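You operate a simulated robot arm through the tools that you are given. There is no shell and no other tool.

You are at the controls of a simulated robot arm. One attempt, no reset.

TASK
Move both white blocks from the blue tray to the labelled carton, shut it, push the tray to the carousel.
Fine: the tray ends beside the carousel's grey cover, not lifted. Set down upright: white valve block.
Where things are to end (x, y in the base frame): blue shipping tray within 25 mm of [930, -20].

Only the result counts: the job must be done as asked and must still hold three seconds after the hand-in. Knocking over, shifting, dropping, spilling or breaking anything else fails it. A push-on lid holds only when it is set on centred and level and pressed home; a screw cap is set on level and turned clockwise until tight.

THE ROBOT
A 7-joint arm with a two-finger parallel gripper, fixed in place. Base frame: the origin is at the foot of the arm, x ahead of it, y to its left, z up; the work surface is at about z = 860. Lengths are in mm, angles in degrees, forces in N, time in s.
Its first joint turns from -166.0 to 166.0 degrees. Payload 3.43 kg.
Tool frame: the origin (TCP) lies between the finger pads and is the grasp point; the fingertips stand 30 mm ahead of it; z points along the fingers, y is the line along which they close. The gripper opens to 94 mm. The fingers are 28 mm wide and 10 mm thick; the gripper's body (50 by 96 mm) begins 55 mm behind the TCP.
Orientation is told as [roll, pitch, yaw] about the base's x, y, z axes, in that order, counted from this pose: with the fingers straight down and closing along the base's y, the tool's x points along the base's -x, its y along +y and its z along -z.

THE INTERFACE
- The arm moves only by the tool move_arm. Its argument "deltas" is a list of rows, each a list of 7 numbers: the shift along the tool's x, y, z in mm, then the turn, a rotation vector about the tool's x, y, z in degrees, then the finger opening in mm, from 0 to 94. In form: [[dx, dy, dz, ax, ay, az, gripper], ...]. A call has 1 to 20 rows; each row shifts and turns the commanded pose from where the row before left it, along the tool's axes as they then stand. A row lasts 0.2 s, in which the tool goes at most 50 mm and 8.6 degrees; a call with a longer step from one row to the next is refused whole, and so is a gripper value outside its range. A pose out of reach is approached as far as the arm can. The call stops where the force on the tool passes 40 N (or 10 N more than at its start, if that is more) or the arm is blocked; 0.2 s more then pass. The fingers move at their own pace (about 45 mm/s each) and stop on an object; they squeeze with about 28 N. The grip force told is the motor's: it shows also when the fingers shut on nothing. Time passes only in rows, and 0.2 s behind the last, so rows that do not move let the fingers close. It gives the time, the measured TCP pose, the force on the tool (base axes), the opening and the grip force at its end, in the units of the frame above (readings bear some noise), with the torque about the TCP (base axes, N m) and any sound that the robot's microphone picked up.
- Cameras (640 x 400 px; columns grow to the right, rows downward): "scene" is fixed at [219, -649.7, 1629.8]; the picture's right is [0.94, -0.35, 0.00], its down [-0.16, -0.42, -0.90] and it looks along [0.31, 0.84, -0.44] (base axes); focal length 359 px, centre (320, 200). "wrist" rides on the gripper at [76, 14, -103] in the tool frame; the picture's right is [-0.18, 0.98, 0.00], its down [-0.75, -0.14, -0.64] and it looks along [-0.63, -0.12, 0.77] (tool axes); focal length 243 px, centre (320, 200). There is no depth. A picture from a camera that has moved, and an enlarged one, comes with that camera's place and axes in the base frame and with its lens.
- get_image(camera): a new picture of that camera. It takes no simulated time.
- inspect(camera, box): a new picture of the part [left, top, right, bottom] of that camera's present view, enlarged. It takes no simulated time.
- close_job(): hands the job in; it is judged then, once.

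Places have to be worked out from the pictures, the camera data and where the tool is seen. Open the gripper and draw the arm clear of the work before you hand the job in, unless the task says otherwise.

The tools are called after "Call:" by a JSON object that holds its "api" and its "payload". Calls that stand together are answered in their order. move_arm: Moves the arm, as the interface text tells. Its arguments: {"type":"object","properties":{"deltas":{"type":"array"}},"required":["deltas"]} The other tools are called the same way: get_image (camera) takes a picture; inspect (camera, box) takes an enlarged picture of a part of a camera's view; close_job () hands the job in.

At the start:

```text
t: 0.0
eef_pos: [296.8, 404.1, 1352.1]
tool_rot: [0.0, -0.1, 0.0]
force: [0.2, -0.3, -0.7]
ft_torque: [-0.01, 0.04, 0.01]
gripper_width: 94.3
gripper_force: 0.0
```

scene: 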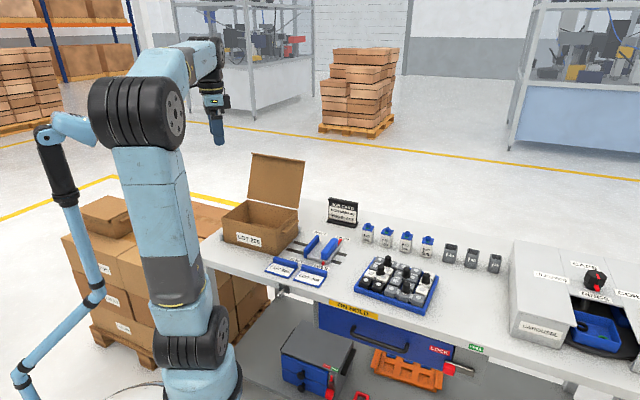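
wrist: 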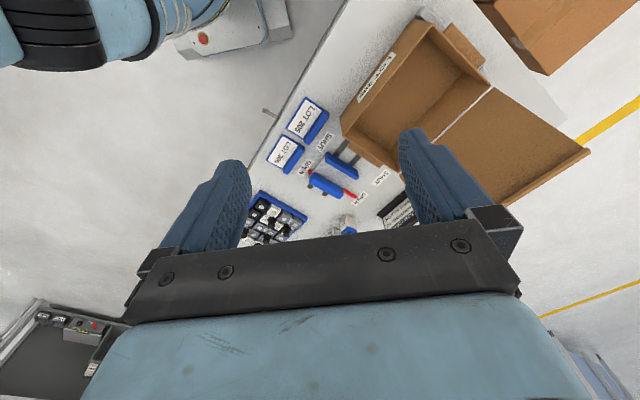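

I start by looking closely at the workspace in the scene camera before moving anything.

Call:
{"api": "inspect", "payload": {"camera": "scene", "box": [200, 140, 360, 290]}}

Call:
{"api": "inspect", "payload": {"camera": "scene", "box": [340, 200, 520, 320]}}

Call:
{"api": "inspect", "payload": {"camera": "scene", "box": [480, 220, 640, 370]}}

Call:
{"api": "inspect", "payload": {"camera": "scene", "box": [260, 290, 500, 400]}}

```text
2.67 times, centred on (280, 215) of scene
camera zoom: at [219.0, -649.7, 1629.8], right [0.94, -0.35, 0.0], down [-0.16, -0.42, -0.9], along [0.31, 0.84, -0.44], focal length 958 px, centre (427, 160)
```

zoom: 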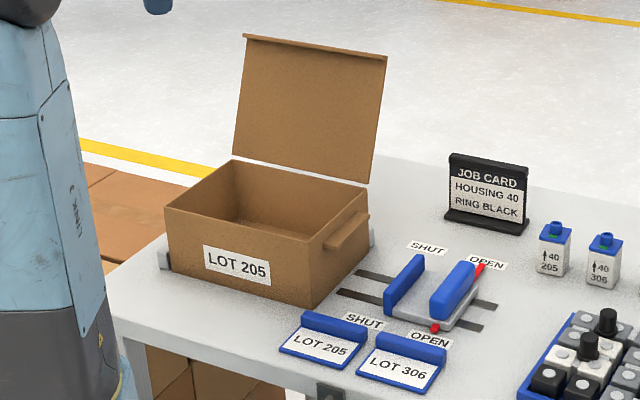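

```text
3.33 times, centred on (430, 260) of scene
camera zoom: at [219.0, -649.7, 1629.8], right [0.94, -0.35, 0.0], down [-0.16, -0.42, -0.9], along [0.31, 0.84, -0.44], focal length 1197 px, centre (-47, 0)
```

zoom: 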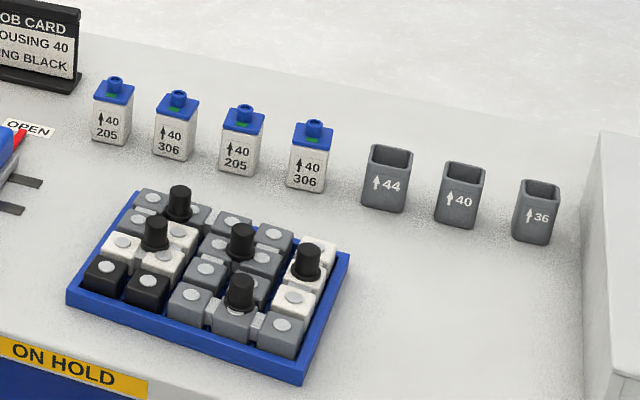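

```text
2.67 times, centred on (560, 295) of scene
camera zoom: at [219.0, -649.7, 1629.8], right [0.94, -0.35, 0.0], down [-0.16, -0.42, -0.9], along [0.31, 0.84, -0.44], focal length 958 px, centre (-320, -53)
```

zoom: 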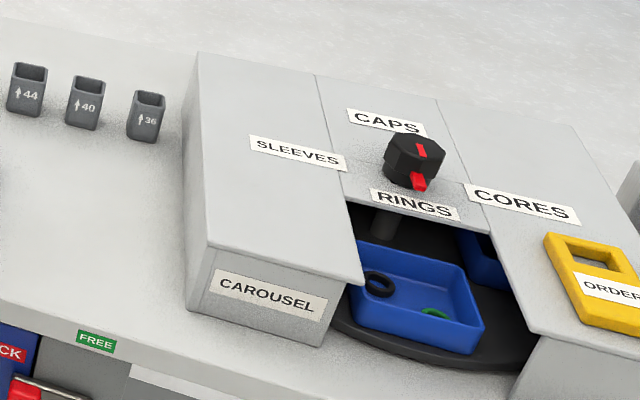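

```text
2.67 times, centred on (380, 345) of scene
camera zoom: at [219.0, -649.7, 1629.8], right [0.94, -0.35, 0.0], down [-0.16, -0.42, -0.9], along [0.31, 0.84, -0.44], focal length 958 px, centre (160, -187)
```

zoom: 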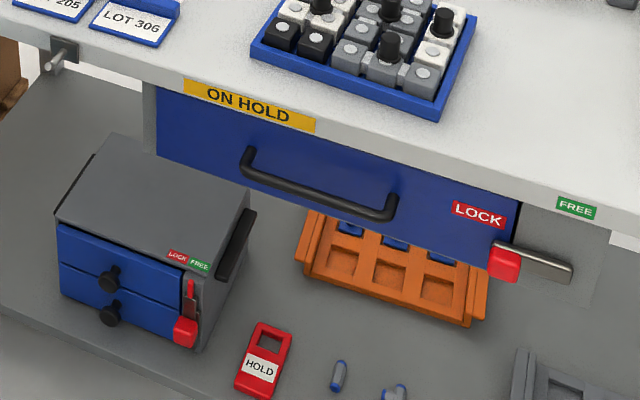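

The tray is rotated about -43° with the table. I zoom in further on the tray and carton to understand the shapes of the white blocks and the lid.

Call:
{"api": "inspect", "payload": {"camera": "scene", "box": [350, 250, 450, 320]}}

Call:
{"api": "inspect", "payload": {"camera": "scene", "box": [215, 145, 315, 255]}}

Call:
{"api": "inspect", "payload": {"camera": "wrist", "box": [240, 60, 420, 250]}}

Call:
{"api": "inspect", "payload": {"camera": "wrist", "box": [330, 0, 610, 220]}}

```text
5.71 times, centred on (400, 285) of scene
camera zoom: at [219.0, -649.7, 1629.8], right [0.94, -0.35, 0.0], down [-0.16, -0.42, -0.9], along [0.31, 0.84, -0.44], focal length 2052 px, centre (-137, -286)
```

zoom: 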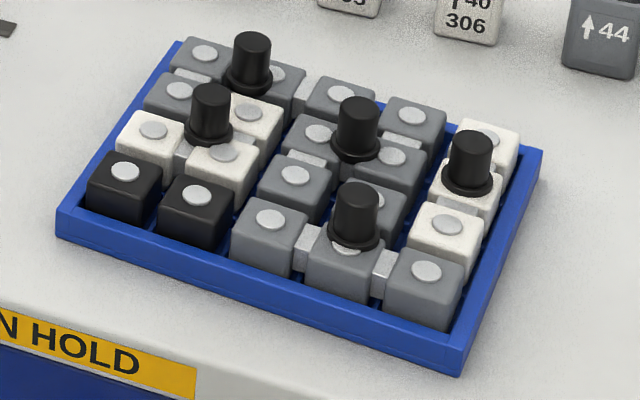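

```text
3.64 times, centred on (265, 200) of scene
camera zoom: at [219.0, -649.7, 1629.8], right [0.94, -0.35, 0.0], down [-0.16, -0.42, -0.9], along [0.31, 0.84, -0.44], focal length 1306 px, centre (520, 200)
```

zoom: 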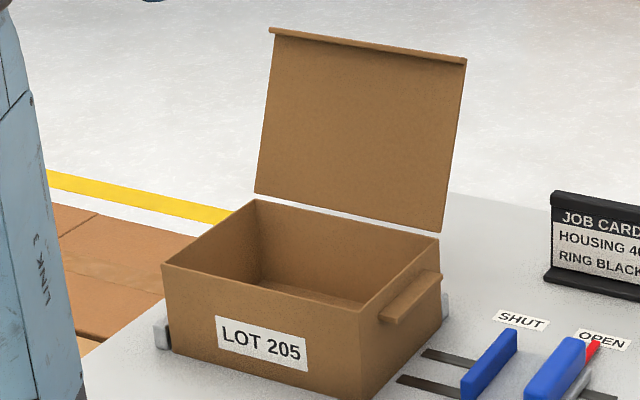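

```text
2.11 times, centred on (330, 155) of wrist
camera zoom: at [219.7, 419.9, 1455.8], right [0.18, 0.98, 0.0], down [0.75, -0.14, 0.64], along [0.63, -0.12, -0.77], focal length 511 px, centre (299, 295)
```

zoom: 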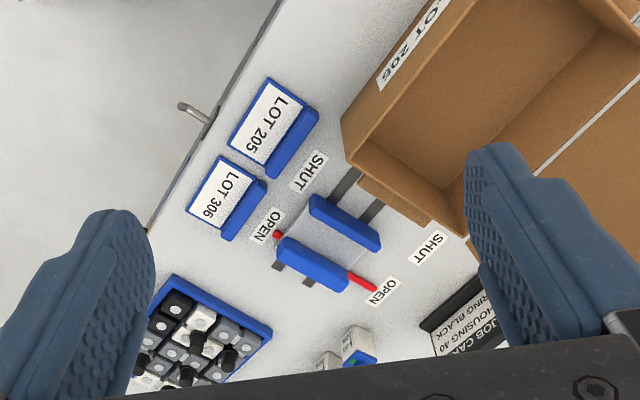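

```text
1.82 times, centred on (470, 110) of wrist
camera zoom: at [219.7, 419.9, 1455.8], right [0.18, 0.98, 0.0], down [0.75, -0.14, 0.64], along [0.63, -0.12, -0.77], focal length 441 px, centre (47, 364)
```

zoom: 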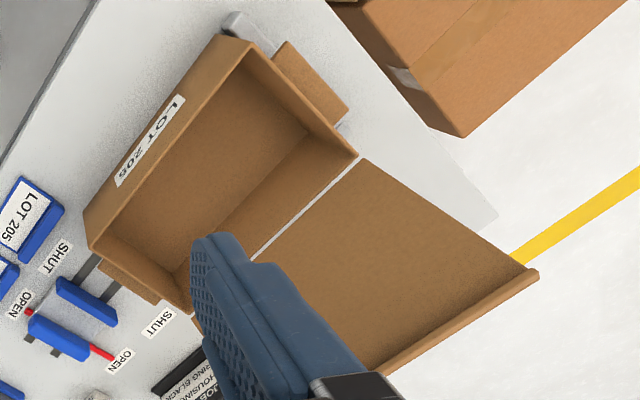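

The pieces look like three-cube blocks (a white L and a white bar), each with a black knob. I move the tool up over the tray to look down with the wrist camera.

Call:
{"api": "move_arm", "payload": {"deltas": [[-24, -23, 20, 0, 0, 0, 94], [-24, -23, 20, 0, 0, 0, 94], [-24, -23, 20, 0, 0, 0, 94], [-24, -23, 20, 0, 0, 0, 94], [-24, -23, 20, 0, 0, 0, 94], [-24, -23, 20, 0, 0, 0, 94], [-24, -23, 20, 0, 0, 0, 94], [-24, -23, 20, 0, 0, 0, 94], [-24, -23, 20, 0, 0, 0, 94], [-24, -23, 20, 0, 0, 0, 94]]}}

Call:
{"api": "get_image", "payload": {"camera": "wrist"}}

Call:
{"api": "get_image", "payload": {"camera": "scene"}}

```text
t: 2.2
eef_pos: [536.6, 171.6, 1152.9]
tool_rot: [0.0, -0.1, 0.1]
force: [-0.7, 0.0, 1.1]
ft_torque: [-0.06, -0.02, 0.01]
gripper_width: 94.1
gripper_force: 0.1
```

```text
taken
camera wrist: at [459.1, 187.6, 1256.3], right [0.18, 0.98, 0.0], down [0.75, -0.14, 0.64], along [0.63, -0.12, -0.77], focal length 243 px, centre (320, 200)
```

wrist: 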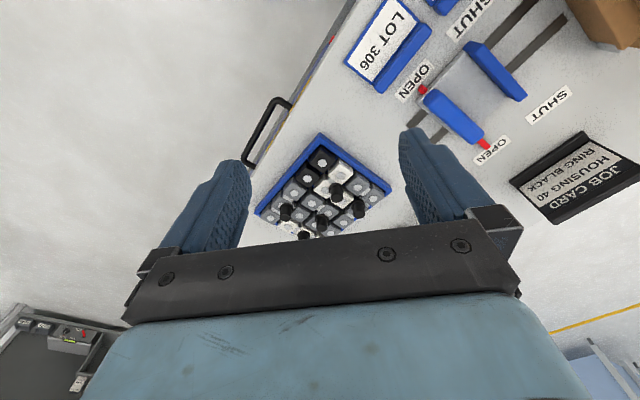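

```text
taken
```

scene: 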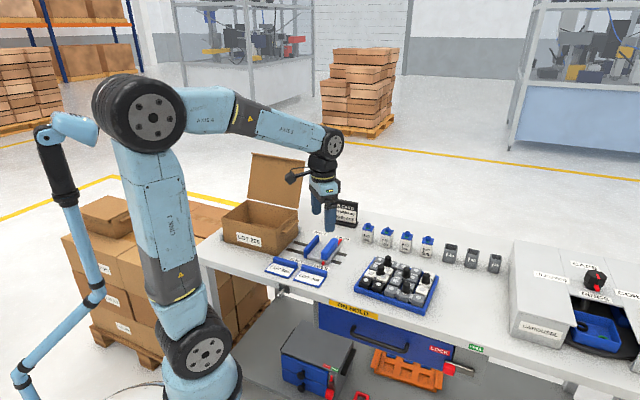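

Call:
{"api": "inspect", "payload": {"camera": "wrist", "box": [240, 120, 410, 245]}}

Call:
{"api": "inspect", "payload": {"camera": "scene", "box": [290, 140, 360, 240]}}

```text
3.20 times, centred on (325, 182) of wrist
camera zoom: at [459.1, 187.6, 1256.3], right [0.18, 0.98, 0.0], down [0.75, -0.14, 0.64], along [0.63, -0.12, -0.77], focal length 776 px, centre (304, 256)
```

zoom: 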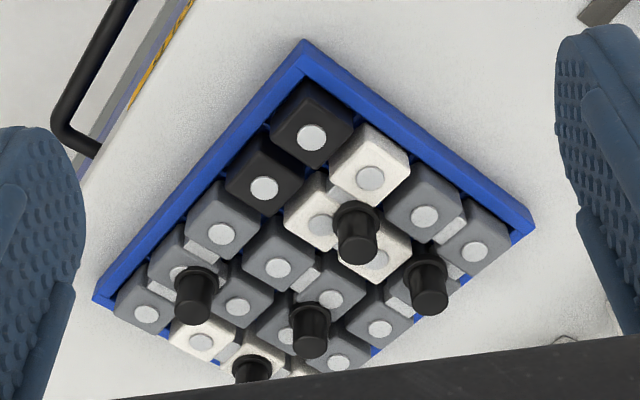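

```text
4.00 times, centred on (325, 190) of scene
camera zoom: at [219.0, -649.7, 1629.8], right [0.94, -0.35, 0.0], down [-0.16, -0.42, -0.9], along [0.31, 0.84, -0.44], focal length 1437 px, centre (300, 240)
```

zoom: 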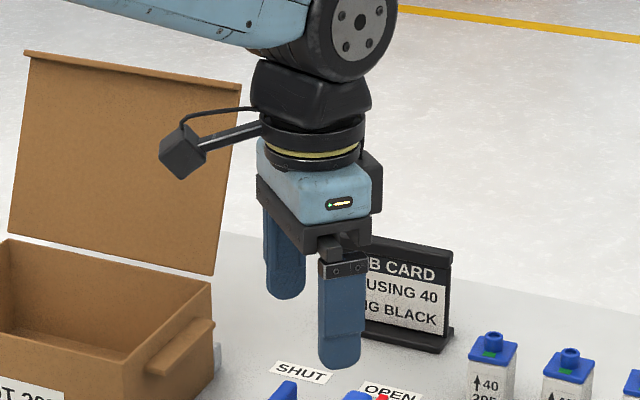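

The wrist view confirms: white L (3 cubes, knob at about (726,168)) and white bar (knob at about (836,83)). I go lower for a finer measurement.

Call:
{"api": "move_arm", "payload": {"deltas": [[-12, 0, 20, 0, 0, 0, 94], [-12, 0, 20, 0, 0, 0, 94], [-12, 0, 20, 0, 0, 0, 94], [-12, 0, 20, 0, 0, 0, 94], [-12, 0, 20, 0, 0, 0, 94]]}}

Call:
{"api": "get_image", "payload": {"camera": "wrist"}}

Call:
{"api": "inspect", "payload": {"camera": "wrist", "box": [230, 100, 420, 250]}}

```text
t: 3.4
eef_pos: [595.6, 174.4, 1052.6]
tool_rot: [0.0, -0.1, -0.1]
force: [-1.2, -0.6, -0.5]
ft_torque: [-0.03, -0.01, -0.05]
gripper_width: 94.0
gripper_force: 0.1
```

```text
taken
camera wrist: at [518.7, 191.0, 1155.8], right [0.18, 0.98, 0.0], down [0.75, -0.14, 0.64], along [0.63, -0.12, -0.77], focal length 243 px, centre (320, 200)
```

wrist: 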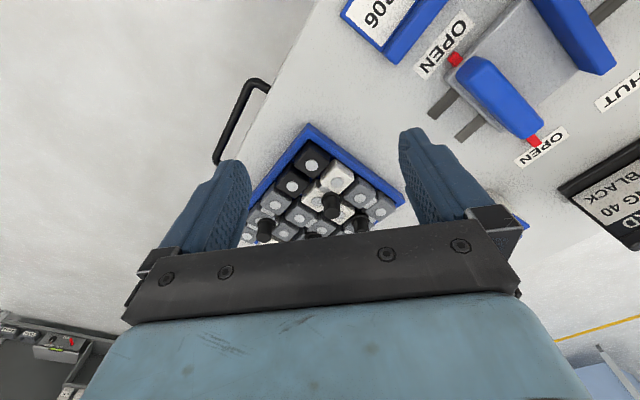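

```text
2.67 times, centred on (325, 175) of wrist
camera zoom: at [518.7, 191.0, 1155.8], right [0.18, 0.98, 0.0], down [0.75, -0.14, 0.64], along [0.63, -0.12, -0.77], focal length 647 px, centre (307, 267)
```

zoom: 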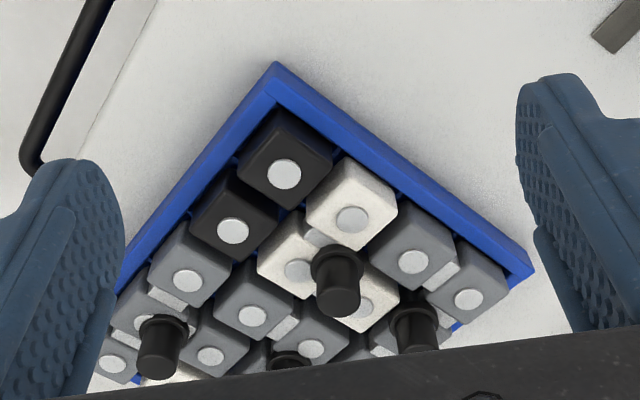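

L-block knob measured at about (723,168), knob top near z≈934, cube tops near 906; the tray's long axis is at about -49°. I move over the knob at z≈1000 and turn the yaw +41° so the fingers close along the tray's long axis.

Call:
{"api": "move_arm", "payload": {"deltas": [[-31.5, -1.5, 13, 0, 0, 0, 60], [-31.5, -1.5, 13, 0, 0, 0, 60], [-31.5, -1.5, 13, 0, 0, 0, 60], [-31.7, -1.6, 13.1, 0, 0, 0, 60], [0, 0, 0, 0, 0, -8.2, 60], [0, 0, 0, 0, 0, -8.2, 60], [0, 0, 0, 0, 0, -8.2, 60], [0, 0, 0, 0, 0, -8.2, 60], [0, 0, 0, 0, 0, -8.2, 60]]}}

Call:
{"api": "get_image", "payload": {"camera": "wrist"}}

Call:
{"api": "inspect", "payload": {"camera": "scene", "box": [340, 200, 460, 320]}}

```text
t: 5.4
eef_pos: [723.2, 169.0, 1001.0]
tool_rot: [0.1, 0.0, 41.1]
force: [-0.7, 0.3, -0.1]
ft_torque: [0.0, 0.0, 0.02]
gripper_width: 59.8
gripper_force: 0.0
```

```text
taken
camera wrist: at [655.1, 130.5, 1104.0], right [-0.51, 0.86, 0.0], down [0.66, 0.39, 0.64], along [0.55, 0.33, -0.77], focal length 243 px, centre (320, 200)
```

wrist: 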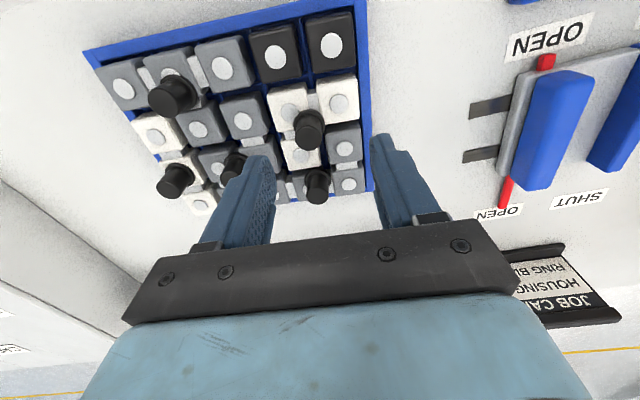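

```text
3.33 times, centred on (400, 260) of scene
camera zoom: at [219.0, -649.7, 1629.8], right [0.94, -0.35, 0.0], down [-0.16, -0.42, -0.9], along [0.31, 0.84, -0.44], focal length 1197 px, centre (53, 0)
```

zoom: 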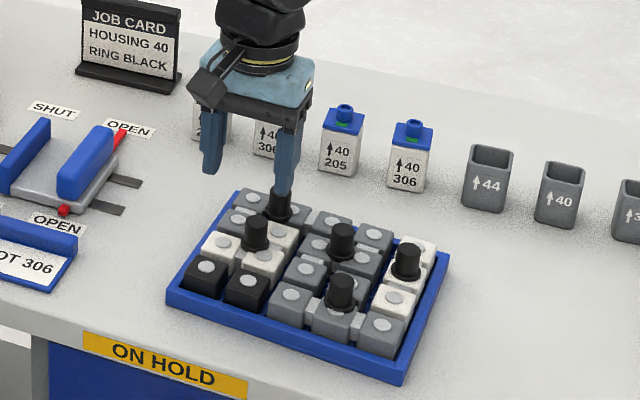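

Call:
{"api": "inspect", "payload": {"camera": "wrist", "box": [240, 30, 400, 220]}}

Call:
{"api": "inspect", "payload": {"camera": "wrist", "box": [80, 0, 380, 220]}}

```text
2.11 times, centred on (320, 125) of wrist
camera zoom: at [655.1, 130.5, 1104.0], right [-0.51, 0.86, 0.0], down [0.66, 0.39, 0.64], along [0.55, 0.33, -0.77], focal length 511 px, centre (320, 358)
```

zoom: 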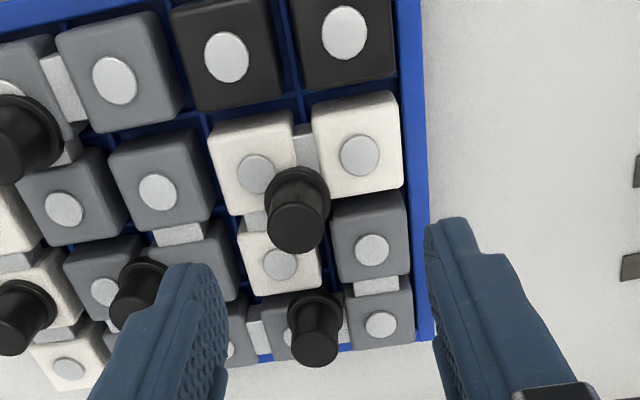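

```text
1.82 times, centred on (230, 110) of wrist
camera zoom: at [655.1, 130.5, 1104.0], right [-0.51, 0.86, 0.0], down [0.66, 0.39, 0.64], along [0.55, 0.33, -0.77], focal length 441 px, centre (484, 364)
```

zoom: 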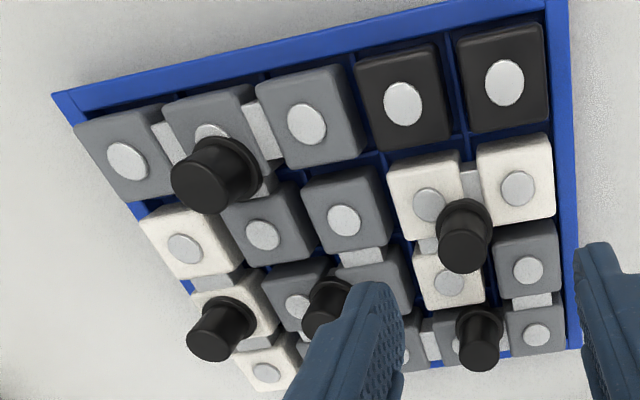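

The knob is about 8.5 mm to the tool's -y and ~2.5 mm to -x. I correct and lower to z≈975 (fingertips still above the knob) for a check.

Call:
{"api": "move_arm", "payload": {"deltas": [[-2.5, -8.5, 0, 0, 0, 0, 60], [0, 0, 12, 0, 0, 0, 60], [0, 0, 13, 0, 0, 0, 60]]}}

Call:
{"api": "inspect", "payload": {"camera": "wrist", "box": [220, 40, 420, 220]}}

Call:
{"api": "inspect", "payload": {"camera": "scene", "box": [350, 220, 450, 320]}}

```text
t: 6.2
eef_pos: [732.0, 163.6, 976.1]
tool_rot: [-0.1, 0.1, 41.0]
force: [0.2, -0.3, -1.3]
ft_torque: [-0.02, -0.02, 0.01]
gripper_width: 59.8
gripper_force: 0.2
```

```text
2.22 times, centred on (320, 130) of wrist
camera zoom: at [663.6, 125.4, 1080.0], right [-0.51, 0.86, 0.0], down [0.66, 0.39, 0.64], along [0.55, 0.32, -0.77], focal length 539 px, centre (320, 356)
```

zoom: 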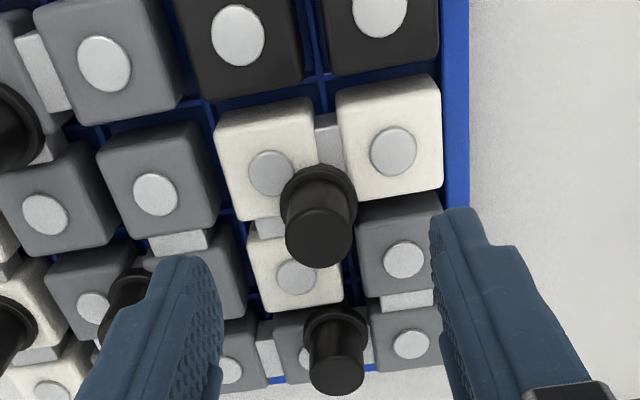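

```text
4.00 times, centred on (400, 270) of scene
camera zoom: at [219.0, -649.7, 1629.8], right [0.94, -0.35, 0.0], down [-0.16, -0.42, -0.9], along [0.31, 0.84, -0.44], focal length 1437 px, centre (0, -80)
```

zoom: 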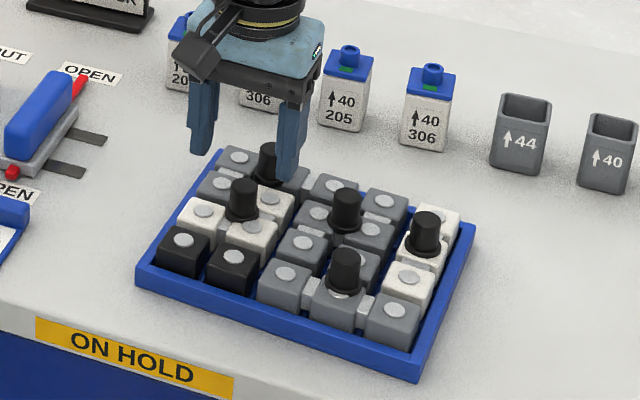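

Call:
{"api": "inspect", "payload": {"camera": "wrist", "box": [280, 90, 360, 170]}}

Call:
{"api": "inspect", "payload": {"camera": "scene", "box": [385, 255, 425, 295]}}

```text
5.00 times, centred on (320, 130) of wrist
camera zoom: at [663.6, 125.4, 1080.0], right [-0.51, 0.86, 0.0], down [0.66, 0.39, 0.64], along [0.55, 0.32, -0.77], focal length 1213 px, centre (320, 550)
```

zoom: 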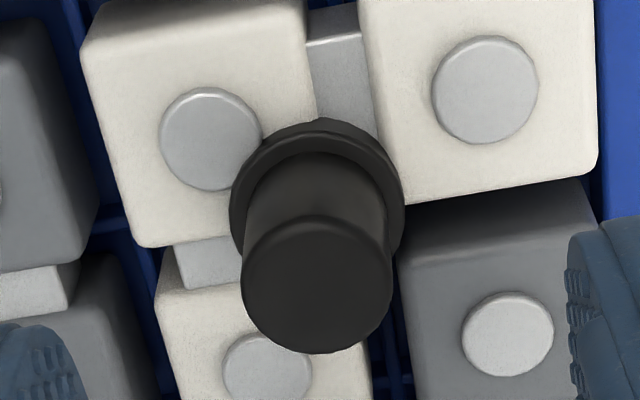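

```text
10.00 times, centred on (405, 275) of scene
camera zoom: at [219.0, -649.7, 1629.8], right [0.94, -0.35, 0.0], down [-0.16, -0.42, -0.9], along [0.31, 0.84, -0.44], focal length 3592 px, centre (-530, -550)
```

zoom: 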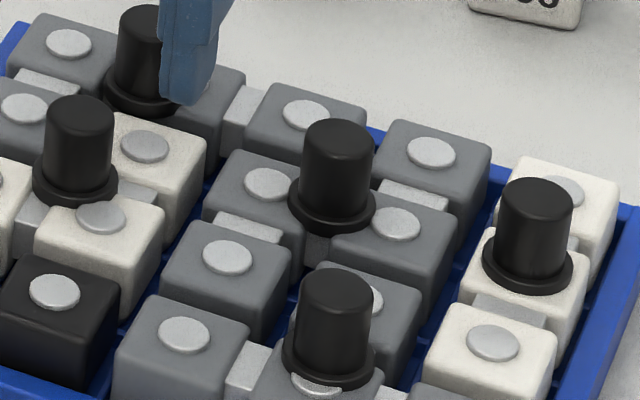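

Lateral alignment is within about 1 mm; knob top is around z≈932 and the cube tops around 905. I descend to TCP z≈942 (fingertips about 912, above the flange) and close on the knob.

Call:
{"api": "move_arm", "payload": {"deltas": [[0, 0, 12, 0, 0, 0, 60], [0, 0, 12, 0, 0, 0, 60], [0, 0, 9, 0, 0, 0, 60], [0, 0, 0, 0, 0, 0, 60]]}}

Call:
{"api": "inspect", "payload": {"camera": "wrist", "box": [240, 80, 400, 220]}}

Call:
{"api": "inspect", "payload": {"camera": "scene", "box": [360, 230, 440, 300]}}

```text
t: 7.2
eef_pos: [733.2, 162.3, 942.6]
tool_rot: [-0.1, 0.1, 41.0]
force: [0.4, -0.3, -0.7]
ft_torque: [-0.01, -0.03, -0.02]
gripper_width: 59.8
gripper_force: 0.1
```

```text
2.86 times, centred on (320, 150) of wrist
camera zoom: at [665.0, 126.0, 1046.6], right [-0.51, 0.86, 0.0], down [0.66, 0.39, 0.64], along [0.55, 0.32, -0.77], focal length 693 px, centre (320, 343)
```

zoom: 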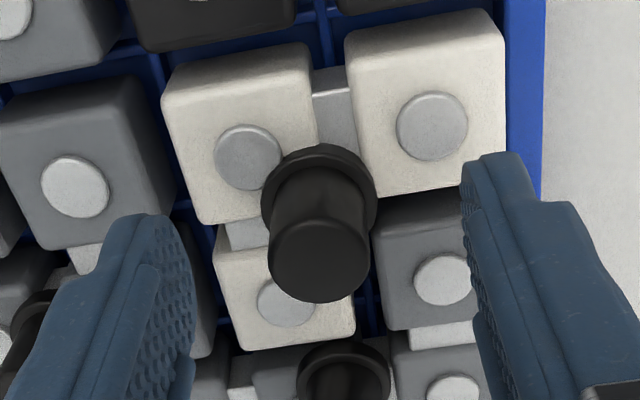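

```text
5.71 times, centred on (400, 265) of scene
camera zoom: at [219.0, -649.7, 1629.8], right [0.94, -0.35, 0.0], down [-0.16, -0.42, -0.9], along [0.31, 0.84, -0.44], focal length 2052 px, centre (-137, -171)
```

zoom: 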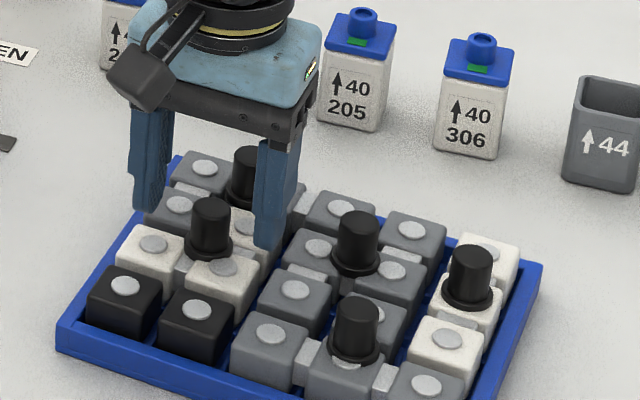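

The knob sits ~4 mm toward the tool's +x from the finger mid-line, so I shift 4 mm and close the fingers.

Call:
{"api": "move_arm", "payload": {"deltas": [[4, 0, 0, 0, 0, 0, 60], [0, 0, 0, 0, 0, 0, 40], [0, 0, 0, 0, 0, 0, 10], [0, 0, 0, 0, 0, 0, 10], [0, 0, 0, 0, 0, 0, 10], [0, 0, 0, 0, 0, 0, 10]]}}

Call:
{"api": "inspect", "payload": {"camera": "wrist", "box": [240, 80, 400, 220]}}

```text
t: 8.6
eef_pos: [729.7, 160.8, 942.7]
tool_rot: [0.0, 0.0, 41.1]
force: [0.1, 0.8, -0.2]
ft_torque: [0.05, -0.03, 0.03]
gripper_width: 21.0
gripper_force: 28.1
```

```text
2.86 times, centred on (320, 150) of wrist
camera zoom: at [662.3, 123.0, 1046.7], right [-0.51, 0.86, 0.0], down [0.66, 0.39, 0.64], along [0.55, 0.33, -0.77], focal length 693 px, centre (320, 343)
```

zoom: 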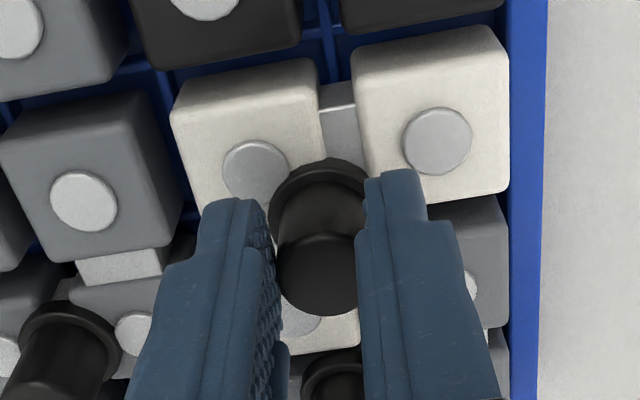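

Grip is on at 21 mm with 28 N. I lift straight up slowly and check that the L-block comes out cleanly.

Call:
{"api": "move_arm", "payload": {"deltas": [[0, 0, -5, 0, 0, 0, 10], [0, 0, -5, 0, 0, 0, 10], [0, 0, -10, 0, 0, 0, 10], [0, 0, -10, 0, 0, 0, 10], [0, 0, -15, 0, 0, 0, 10], [0, 0, -15, 0, 0, 0, 10]]}}

Call:
{"api": "get_image", "payload": {"camera": "wrist"}}

Call:
{"api": "inspect", "payload": {"camera": "scene", "box": [340, 200, 460, 320]}}

```text
t: 10.0
eef_pos: [728.2, 160.1, 1002.3]
tool_rot: [0.0, 0.0, 41.1]
force: [0.5, 0.5, -0.5]
ft_torque: [0.03, 0.01, -0.03]
gripper_width: 9.9
gripper_force: 0.1
```

```text
taken
camera wrist: at [660.5, 122.3, 1106.3], right [-0.51, 0.86, 0.0], down [0.66, 0.39, 0.64], along [0.55, 0.33, -0.77], focal length 243 px, centre (320, 200)
```

wrist: 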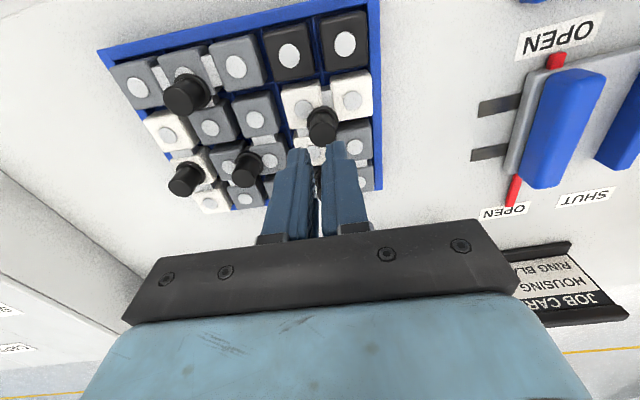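

```text
3.33 times, centred on (400, 260) of scene
camera zoom: at [219.0, -649.7, 1629.8], right [0.94, -0.35, 0.0], down [-0.16, -0.42, -0.9], along [0.31, 0.84, -0.44], focal length 1197 px, centre (53, 0)
```

zoom: 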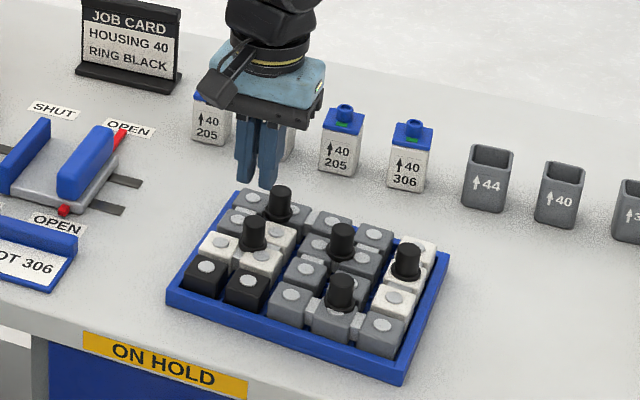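

The knob slipped out of the fingers (opening now 10 mm, no grip); the block appears to be still in its cells. I look closely before trying again.

Call:
{"api": "inspect", "payload": {"camera": "wrist", "box": [260, 10, 390, 200]}}

Call:
{"api": "inspect", "payload": {"camera": "scene", "box": [360, 240, 440, 310]}}

Call:
{"api": "inspect", "payload": {"camera": "scene", "box": [350, 200, 400, 260]}}

```text
2.11 times, centred on (325, 105) of wrist
camera zoom: at [660.5, 122.3, 1106.3], right [-0.51, 0.86, 0.0], down [0.66, 0.39, 0.64], along [0.55, 0.33, -0.77], focal length 511 px, centre (310, 400)
```

zoom: 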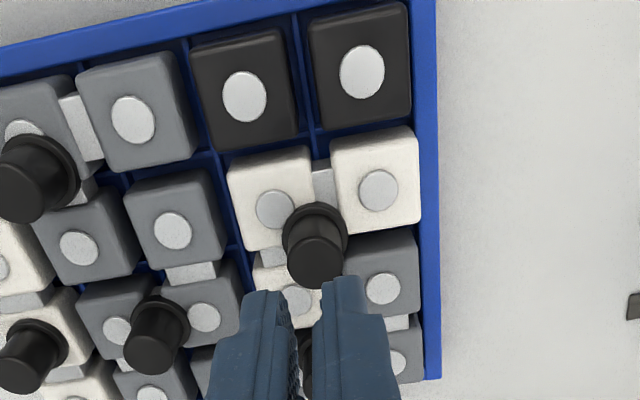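

```text
5.71 times, centred on (400, 275) of scene
camera zoom: at [219.0, -649.7, 1629.8], right [0.94, -0.35, 0.0], down [-0.16, -0.42, -0.9], along [0.31, 0.84, -0.44], focal length 2052 px, centre (-137, -229)
```

zoom: 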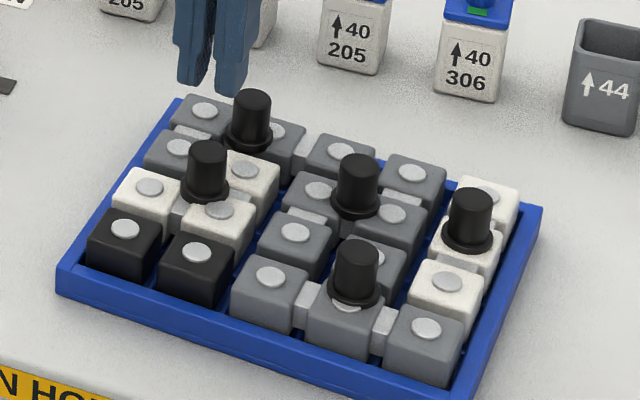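

```text
6.67 times, centred on (375, 230) of scene
camera zoom: at [219.0, -649.7, 1629.8], right [0.94, -0.35, 0.0], down [-0.16, -0.42, -0.9], along [0.31, 0.84, -0.44], focal length 2394 px, centre (-47, 0)
```

zoom: 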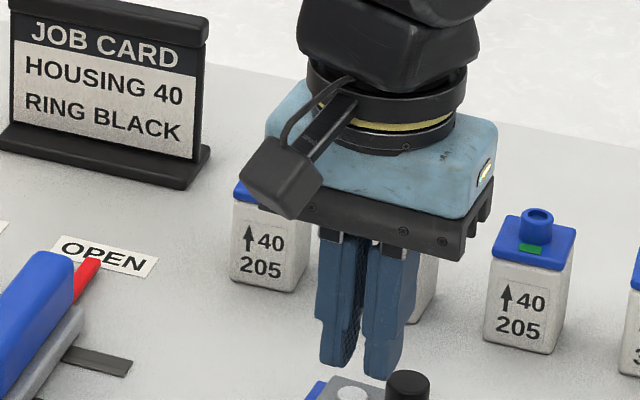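

The block is still seated, only shifted about 2 mm within its cell clearance. I retry with the fingers a little lower and recentred, closing fully, and lift by only a few mm while watching the force.

Call:
{"api": "move_arm", "payload": {"deltas": [[-1, 1.5, 0, 0, 0, 0, 50], [0, 0, 20, 0, 0, 0, 50], [0, 0, 20, 0, 0, 0, 50], [0, 0, 15, 0, 0, 0, 50], [0, 0, 6, 0, 0, 0, 50], [0, 0, 0, 0, 0, 0, 50]]}}

Call:
{"api": "inspect", "payload": {"camera": "wrist", "box": [240, 80, 400, 220]}}

Call:
{"api": "inspect", "payload": {"camera": "scene", "box": [360, 250, 410, 290]}}

```text
t: 11.4
eef_pos: [726.7, 162.4, 942.0]
tool_rot: [0.0, -0.1, 41.0]
force: [0.2, -0.8, 0.2]
ft_torque: [0.01, -0.01, 0.02]
gripper_width: 50.1
gripper_force: 0.0
```

```text
2.86 times, centred on (320, 150) of wrist
camera zoom: at [660.0, 124.8, 1044.8], right [-0.51, 0.86, 0.0], down [0.66, 0.39, 0.64], along [0.55, 0.33, -0.77], focal length 693 px, centre (320, 343)
```

zoom: 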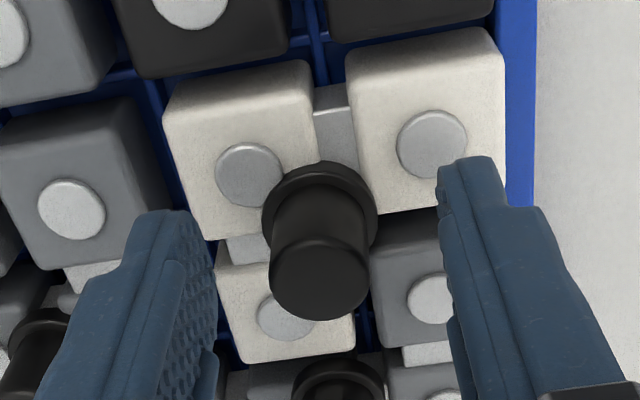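

```text
10.00 times, centred on (385, 270) of scene
camera zoom: at [219.0, -649.7, 1629.8], right [0.94, -0.35, 0.0], down [-0.16, -0.42, -0.9], along [0.31, 0.84, -0.44], focal length 3592 px, centre (-330, -500)
```

zoom: 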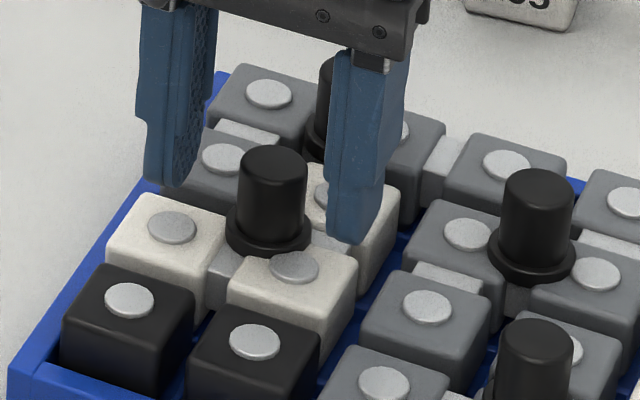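

The scene close-up suggests the fingertips are still ~8 mm above the knob's flange, so the grip was shallow. I go down in small steps, watching the force.

Call:
{"api": "move_arm", "payload": {"deltas": [[-1, 0, 2, 0, 0, 0, 50], [0, 0, 2, 0, 0, 0, 50], [0, 0, 0, 0, 0, 0, 50]]}}

Call:
{"api": "inspect", "payload": {"camera": "scene", "box": [360, 250, 410, 290]}}

```text
t: 12.2
eef_pos: [728.0, 163.4, 938.1]
tool_rot: [0.0, 0.0, 40.8]
force: [-0.1, -0.1, 0.6]
ft_torque: [0.0, 0.0, -0.01]
gripper_width: 50.0
gripper_force: 0.1
```

```text
10.00 times, centred on (385, 270) of scene
camera zoom: at [219.0, -649.7, 1629.8], right [0.94, -0.35, 0.0], down [-0.16, -0.42, -0.9], along [0.31, 0.84, -0.44], focal length 3592 px, centre (-330, -500)
```

zoom: 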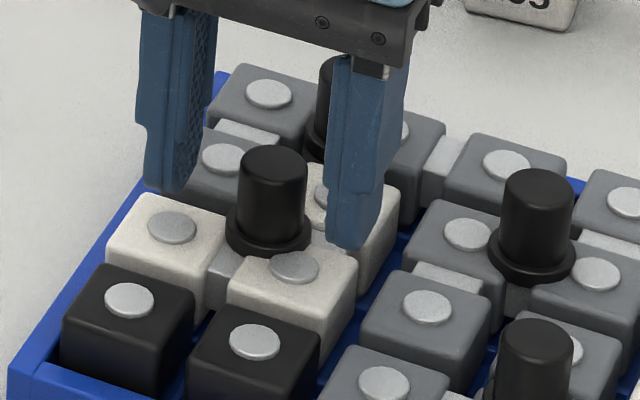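

Call:
{"api": "move_arm", "payload": {"deltas": [[0, 0, 2, 0, 0, 0, 50], [0, 0, 1, 0, 0, 0, 50], [0, 0, 0, 0, 0, 0, 50]]}}

Call:
{"api": "inspect", "payload": {"camera": "scene", "box": [360, 250, 410, 290]}}

Call:
{"api": "inspect", "payload": {"camera": "wrist", "box": [240, 80, 400, 220]}}

```text
t: 13.0
eef_pos: [728.8, 164.1, 933.9]
tool_rot: [0.1, -0.1, 41.0]
force: [0.3, -0.5, -0.1]
ft_torque: [0.01, 0.01, -0.01]
gripper_width: 49.9
gripper_force: 0.0
```

```text
10.00 times, centred on (385, 270) of scene
camera zoom: at [219.0, -649.7, 1629.8], right [0.94, -0.35, 0.0], down [-0.16, -0.42, -0.9], along [0.31, 0.84, -0.44], focal length 3592 px, centre (-330, -500)
```

zoom: 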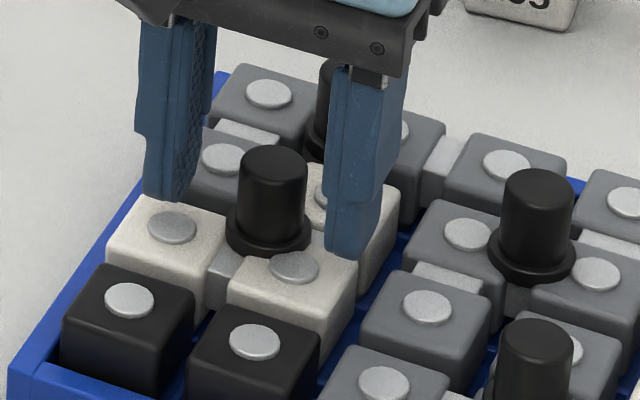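

```text
2.86 times, centred on (320, 150) of wrist
camera zoom: at [661.0, 126.3, 1037.5], right [-0.51, 0.86, 0.0], down [0.66, 0.39, 0.64], along [0.55, 0.32, -0.77], focal length 693 px, centre (320, 343)
```

zoom: 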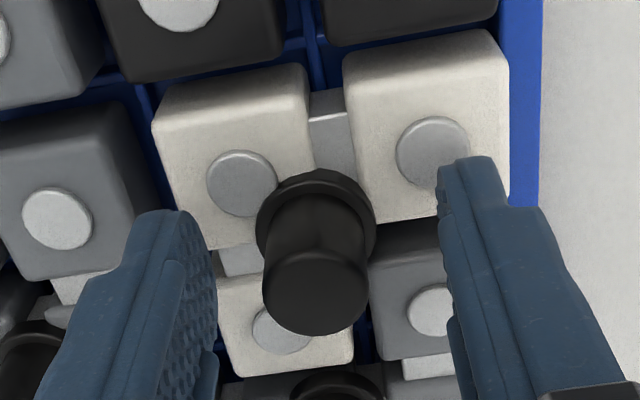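

No contact yet; there is still a gap above the flange. I go 2 mm lower and close to see the width.

Call:
{"api": "move_arm", "payload": {"deltas": [[-1, -1, 2, 0, 0, 0, 50], [0, 0, 0, 0, 0, 0, 50], [0, 0, 0, 0, 0, 0, 30], [0, 0, 0, 0, 0, 0, 0], [0, 0, 0, 0, 0, 0, 0], [0, 0, 0, 0, 0, 0, 0], [0, 0, 0, 0, 0, 0, 0]]}}

Call:
{"api": "inspect", "payload": {"camera": "scene", "box": [360, 250, 410, 290]}}

Call:
{"api": "inspect", "payload": {"camera": "wrist", "box": [240, 80, 400, 220]}}

```text
t: 14.6
eef_pos: [730.2, 164.1, 932.5]
tool_rot: [0.0, 0.0, 41.0]
force: [0.2, 0.0, 0.5]
ft_torque: [-0.03, -0.02, 0.01]
gripper_width: 20.7
gripper_force: 27.7
```

```text
10.00 times, centred on (385, 270) of scene
camera zoom: at [219.0, -649.7, 1629.8], right [0.94, -0.35, 0.0], down [-0.16, -0.42, -0.9], along [0.31, 0.84, -0.44], focal length 3592 px, centre (-330, -500)
```

zoom: 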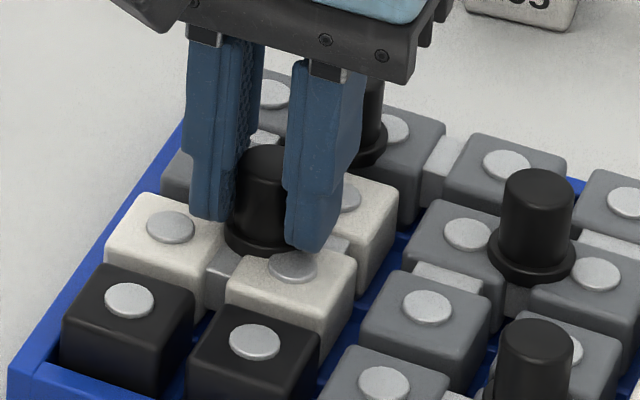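

```text
2.86 times, centred on (320, 150) of wrist
camera zoom: at [662.4, 125.7, 1035.0], right [-0.51, 0.86, 0.0], down [0.66, 0.39, 0.64], along [0.55, 0.33, -0.77], focal length 693 px, centre (320, 343)
```

zoom: 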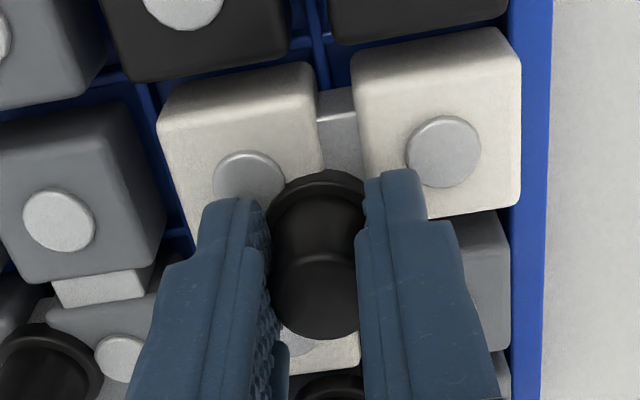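

Now the fingers hold the knob body deep, just above the flange (20.7 mm). I lift a few mm slowly and check the load.

Call:
{"api": "move_arm", "payload": {"deltas": [[0, 0, -2, 0, 0, 0, 0], [0, 0, -2, 0, 0, 0, 0], [0, 0, -2, 0, 0, 0, 0], [0, 0, 0, 0, 0, 0, 0]]}}

Call:
{"api": "inspect", "payload": {"camera": "scene", "box": [360, 250, 410, 290]}}

```text
t: 15.6
eef_pos: [730.2, 164.2, 938.5]
tool_rot: [0.1, 0.0, 41.0]
force: [3.1, -3.2, -3.1]
ft_torque: [-0.24, -0.24, -0.02]
gripper_width: 21.1
gripper_force: 27.9
```

```text
10.00 times, centred on (385, 270) of scene
camera zoom: at [219.0, -649.7, 1629.8], right [0.94, -0.35, 0.0], down [-0.16, -0.42, -0.9], along [0.31, 0.84, -0.44], focal length 3592 px, centre (-330, -500)
```

zoom: 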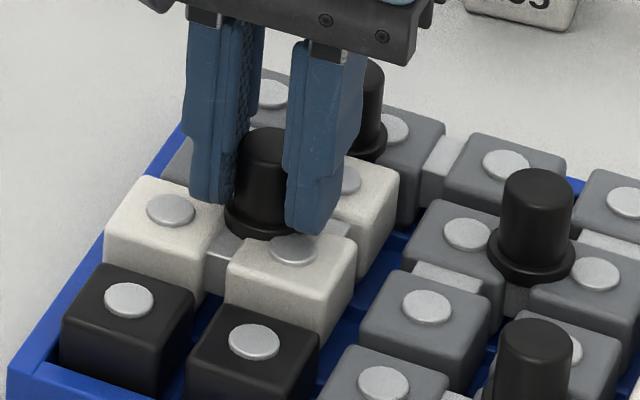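

It is lifting (weight ~3 N), with a small side load toward the left wall. I ease 1 mm to the right and continue slowly.

Call:
{"api": "move_arm", "payload": {"deltas": [[0, -1, 0, 0, 0, 0, 0], [0, 0, -2, 0, 0, 0, 0], [0, 0, -2, 0, 0, 0, 0], [0, 0, -2, 0, 0, 0, 0], [0, 0, 0, 0, 0, 0, 0]]}}

Call:
{"api": "inspect", "payload": {"camera": "scene", "box": [360, 250, 410, 290]}}

```text
t: 16.8
eef_pos: [731.2, 163.8, 943.5]
tool_rot: [-0.1, 0.1, 41.0]
force: [-0.1, 0.3, -1.5]
ft_torque: [0.04, 0.02, -0.02]
gripper_width: 20.5
gripper_force: 27.9
```

```text
10.00 times, centred on (385, 270) of scene
camera zoom: at [219.0, -649.7, 1629.8], right [0.94, -0.35, 0.0], down [-0.16, -0.42, -0.9], along [0.31, 0.84, -0.44], focal length 3592 px, centre (-330, -500)
```

zoom: 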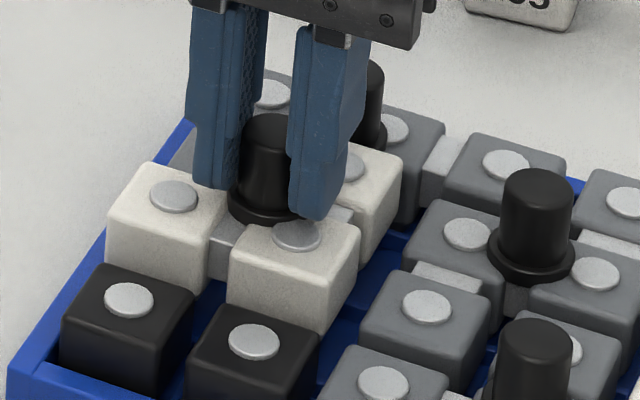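

The side load is gone and the block follows. I continue the lift well clear of the tray.

Call:
{"api": "move_arm", "payload": {"deltas": [[0, 0, -4, 0, 0, 0, 0], [0, 0, -4, 0, 0, 0, 0], [0, 0, -6, 0, 0, 0, 0], [0, 0, -8, 0, 0, 0, 0], [0, 0, -10, 0, 0, 0, 0], [0, 0, -12, 0, 0, 0, 0], [0, 0, -12, 0, 0, 0, 0], [0, 0, 0, 0, 0, 0, 0]]}}

Call:
{"api": "inspect", "payload": {"camera": "scene", "box": [340, 200, 460, 320]}}

Call:
{"api": "get_image", "payload": {"camera": "wrist"}}

```text
t: 18.6
eef_pos: [730.6, 164.0, 1001.9]
tool_rot: [0.0, 0.0, 40.9]
force: [0.0, 0.4, -2.1]
ft_torque: [-0.01, 0.02, -0.01]
gripper_width: 20.6
gripper_force: 27.3
```

```text
3.33 times, centred on (400, 260) of scene
camera zoom: at [219.0, -649.7, 1629.8], right [0.94, -0.35, 0.0], down [-0.16, -0.42, -0.9], along [0.31, 0.84, -0.44], focal length 1197 px, centre (53, 0)
```

zoom: 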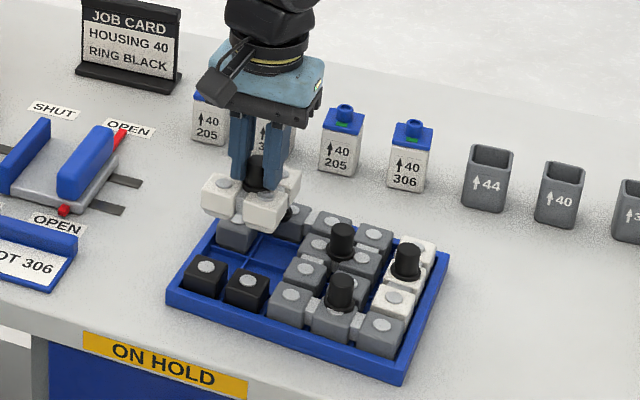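

```text
taken
camera wrist: at [662.3, 126.8, 1104.8], right [-0.51, 0.86, 0.0], down [0.66, 0.39, 0.64], along [0.55, 0.33, -0.77], focal length 243 px, centre (320, 200)
```

wrist: 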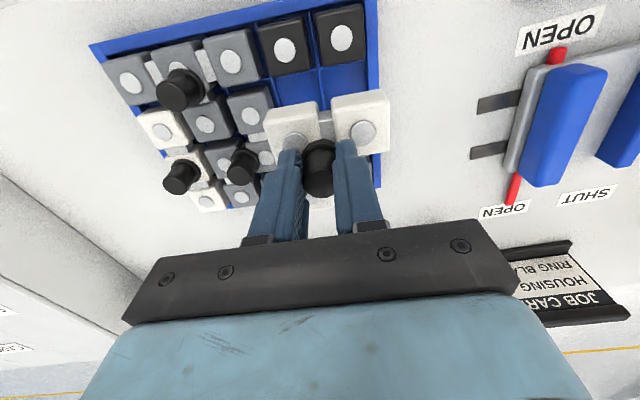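

The L-block hangs level. I raise to z≈1150 and carry it along the table (tool +y) to above the carton's front area to look at the carton.

Call:
{"api": "move_arm", "payload": {"deltas": [[0, 0, -20, 0, 0, 0, 0], [0, 0, -30, 0, 0, 0, 0], [0, 0, -35, 0, 0, 0, 0], [0, 0, -35, 0, 0, 0, 0], [0, 0, -30, 0, 0, 0, 0], [0, 15, 0, 0, 0, 0, 0], [0, 30, 0, 0, 0, 0, 0], [0, 35, 0, 0, 0, 0, 0], [0, 35, 0, 0, 0, 0, 0], [0, 35, 0, 0, 0, 0, 0], [0, 35, 0, 0, 0, 0, 0], [0, 35, 0, 0, 0, 0, 0], [0, 35, 0, 0, 0, 0, 0], [0, 35, 0, 0, 0, 0, 0], [0, 30, 0, 0, 0, 0, 0], [0, 20, 0, 0, 0, 0, 0]]}}

Call:
{"api": "get_image", "payload": {"camera": "wrist"}}

Call:
{"api": "get_image", "payload": {"camera": "scene"}}

```text
t: 22.0
eef_pos: [507.4, 417.2, 1150.6]
tool_rot: [0.0, -0.1, 41.0]
force: [0.8, 0.3, -0.6]
ft_torque: [-0.01, 0.03, 0.01]
gripper_width: 20.6
gripper_force: 28.2
```

```text
taken
camera wrist: at [440.0, 379.8, 1254.4], right [-0.51, 0.86, 0.0], down [0.66, 0.39, 0.64], along [0.55, 0.33, -0.77], focal length 243 px, centre (320, 200)
```

wrist: 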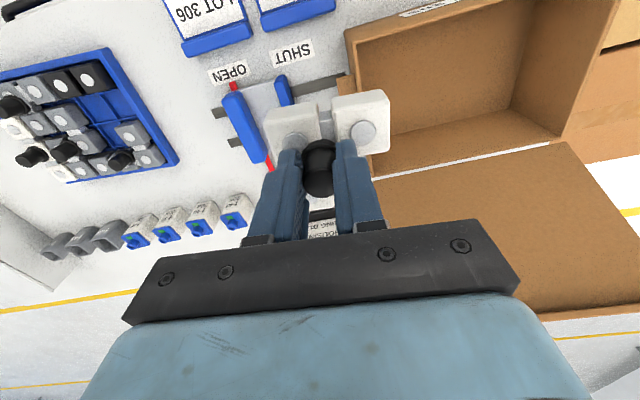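

```text
taken
```

scene: 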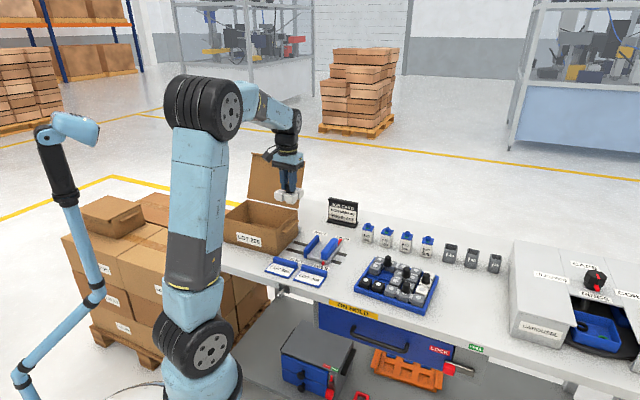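

The carton is to the right in view. I continue 175 mm along tool +y to bring it under the camera.

Call:
{"api": "move_arm", "payload": {"deltas": [[0, 20, 0, 0, 0, 0, 0], [0, 30, 0, 0, 0, 0, 0], [0, 35, 0, 0, 0, 0, 0], [0, 35, 0, 0, 0, 0, 0], [0, 35, 0, 0, 0, 0, 0], [0, 20, 0, 0, 0, 0, 0]]}}

Call:
{"api": "get_image", "payload": {"camera": "wrist"}}

Call:
{"api": "inspect", "payload": {"camera": "scene", "box": [200, 130, 360, 280]}}

```text
t: 23.4
eef_pos: [391.1, 553.1, 1148.4]
tool_rot: [0.0, 0.0, 40.9]
force: [0.5, 0.4, -1.0]
ft_torque: [0.04, 0.07, -0.04]
gripper_width: 20.8
gripper_force: 28.0
```

```text
taken
camera wrist: at [323.3, 514.6, 1251.5], right [-0.51, 0.86, 0.0], down [0.66, 0.39, 0.64], along [0.55, 0.33, -0.77], focal length 243 px, centre (320, 200)
```

wrist: 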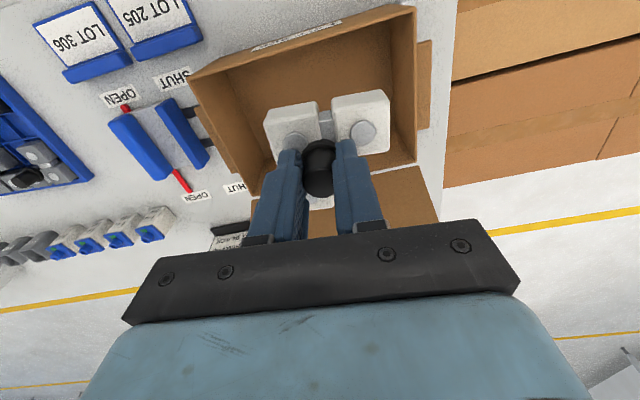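

```text
2.67 times, centred on (280, 205) of scene
camera zoom: at [219.0, -649.7, 1629.8], right [0.94, -0.35, 0.0], down [-0.16, -0.42, -0.9], along [0.31, 0.84, -0.44], focal length 958 px, centre (427, 187)
```

zoom: 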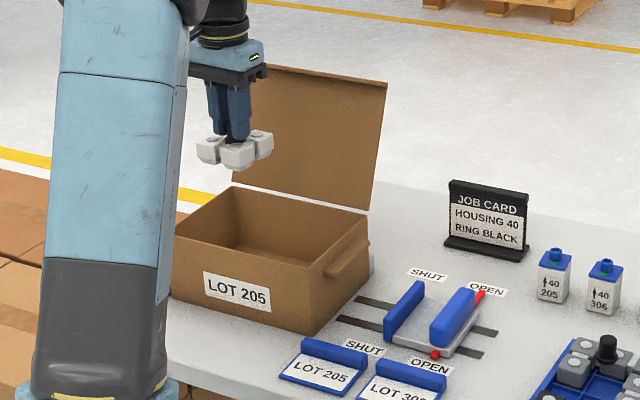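

Call:
{"api": "inspect", "payload": {"camera": "wrist", "box": [180, 0, 440, 240]}}

```text
1.67 times, centred on (310, 120) of wrist
camera zoom: at [323.3, 514.6, 1251.5], right [-0.51, 0.86, 0.0], down [0.66, 0.39, 0.64], along [0.55, 0.33, -0.77], focal length 404 px, centre (337, 333)
```

zoom: 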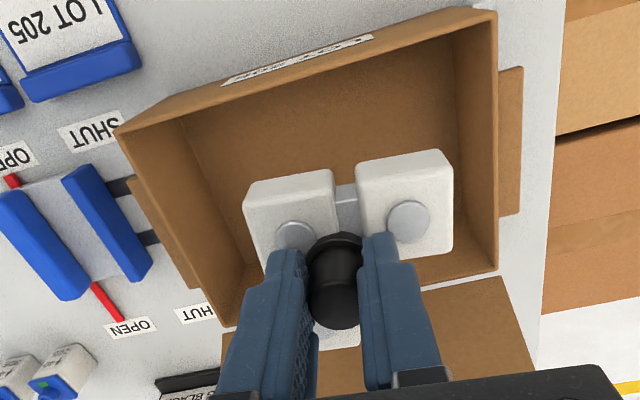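

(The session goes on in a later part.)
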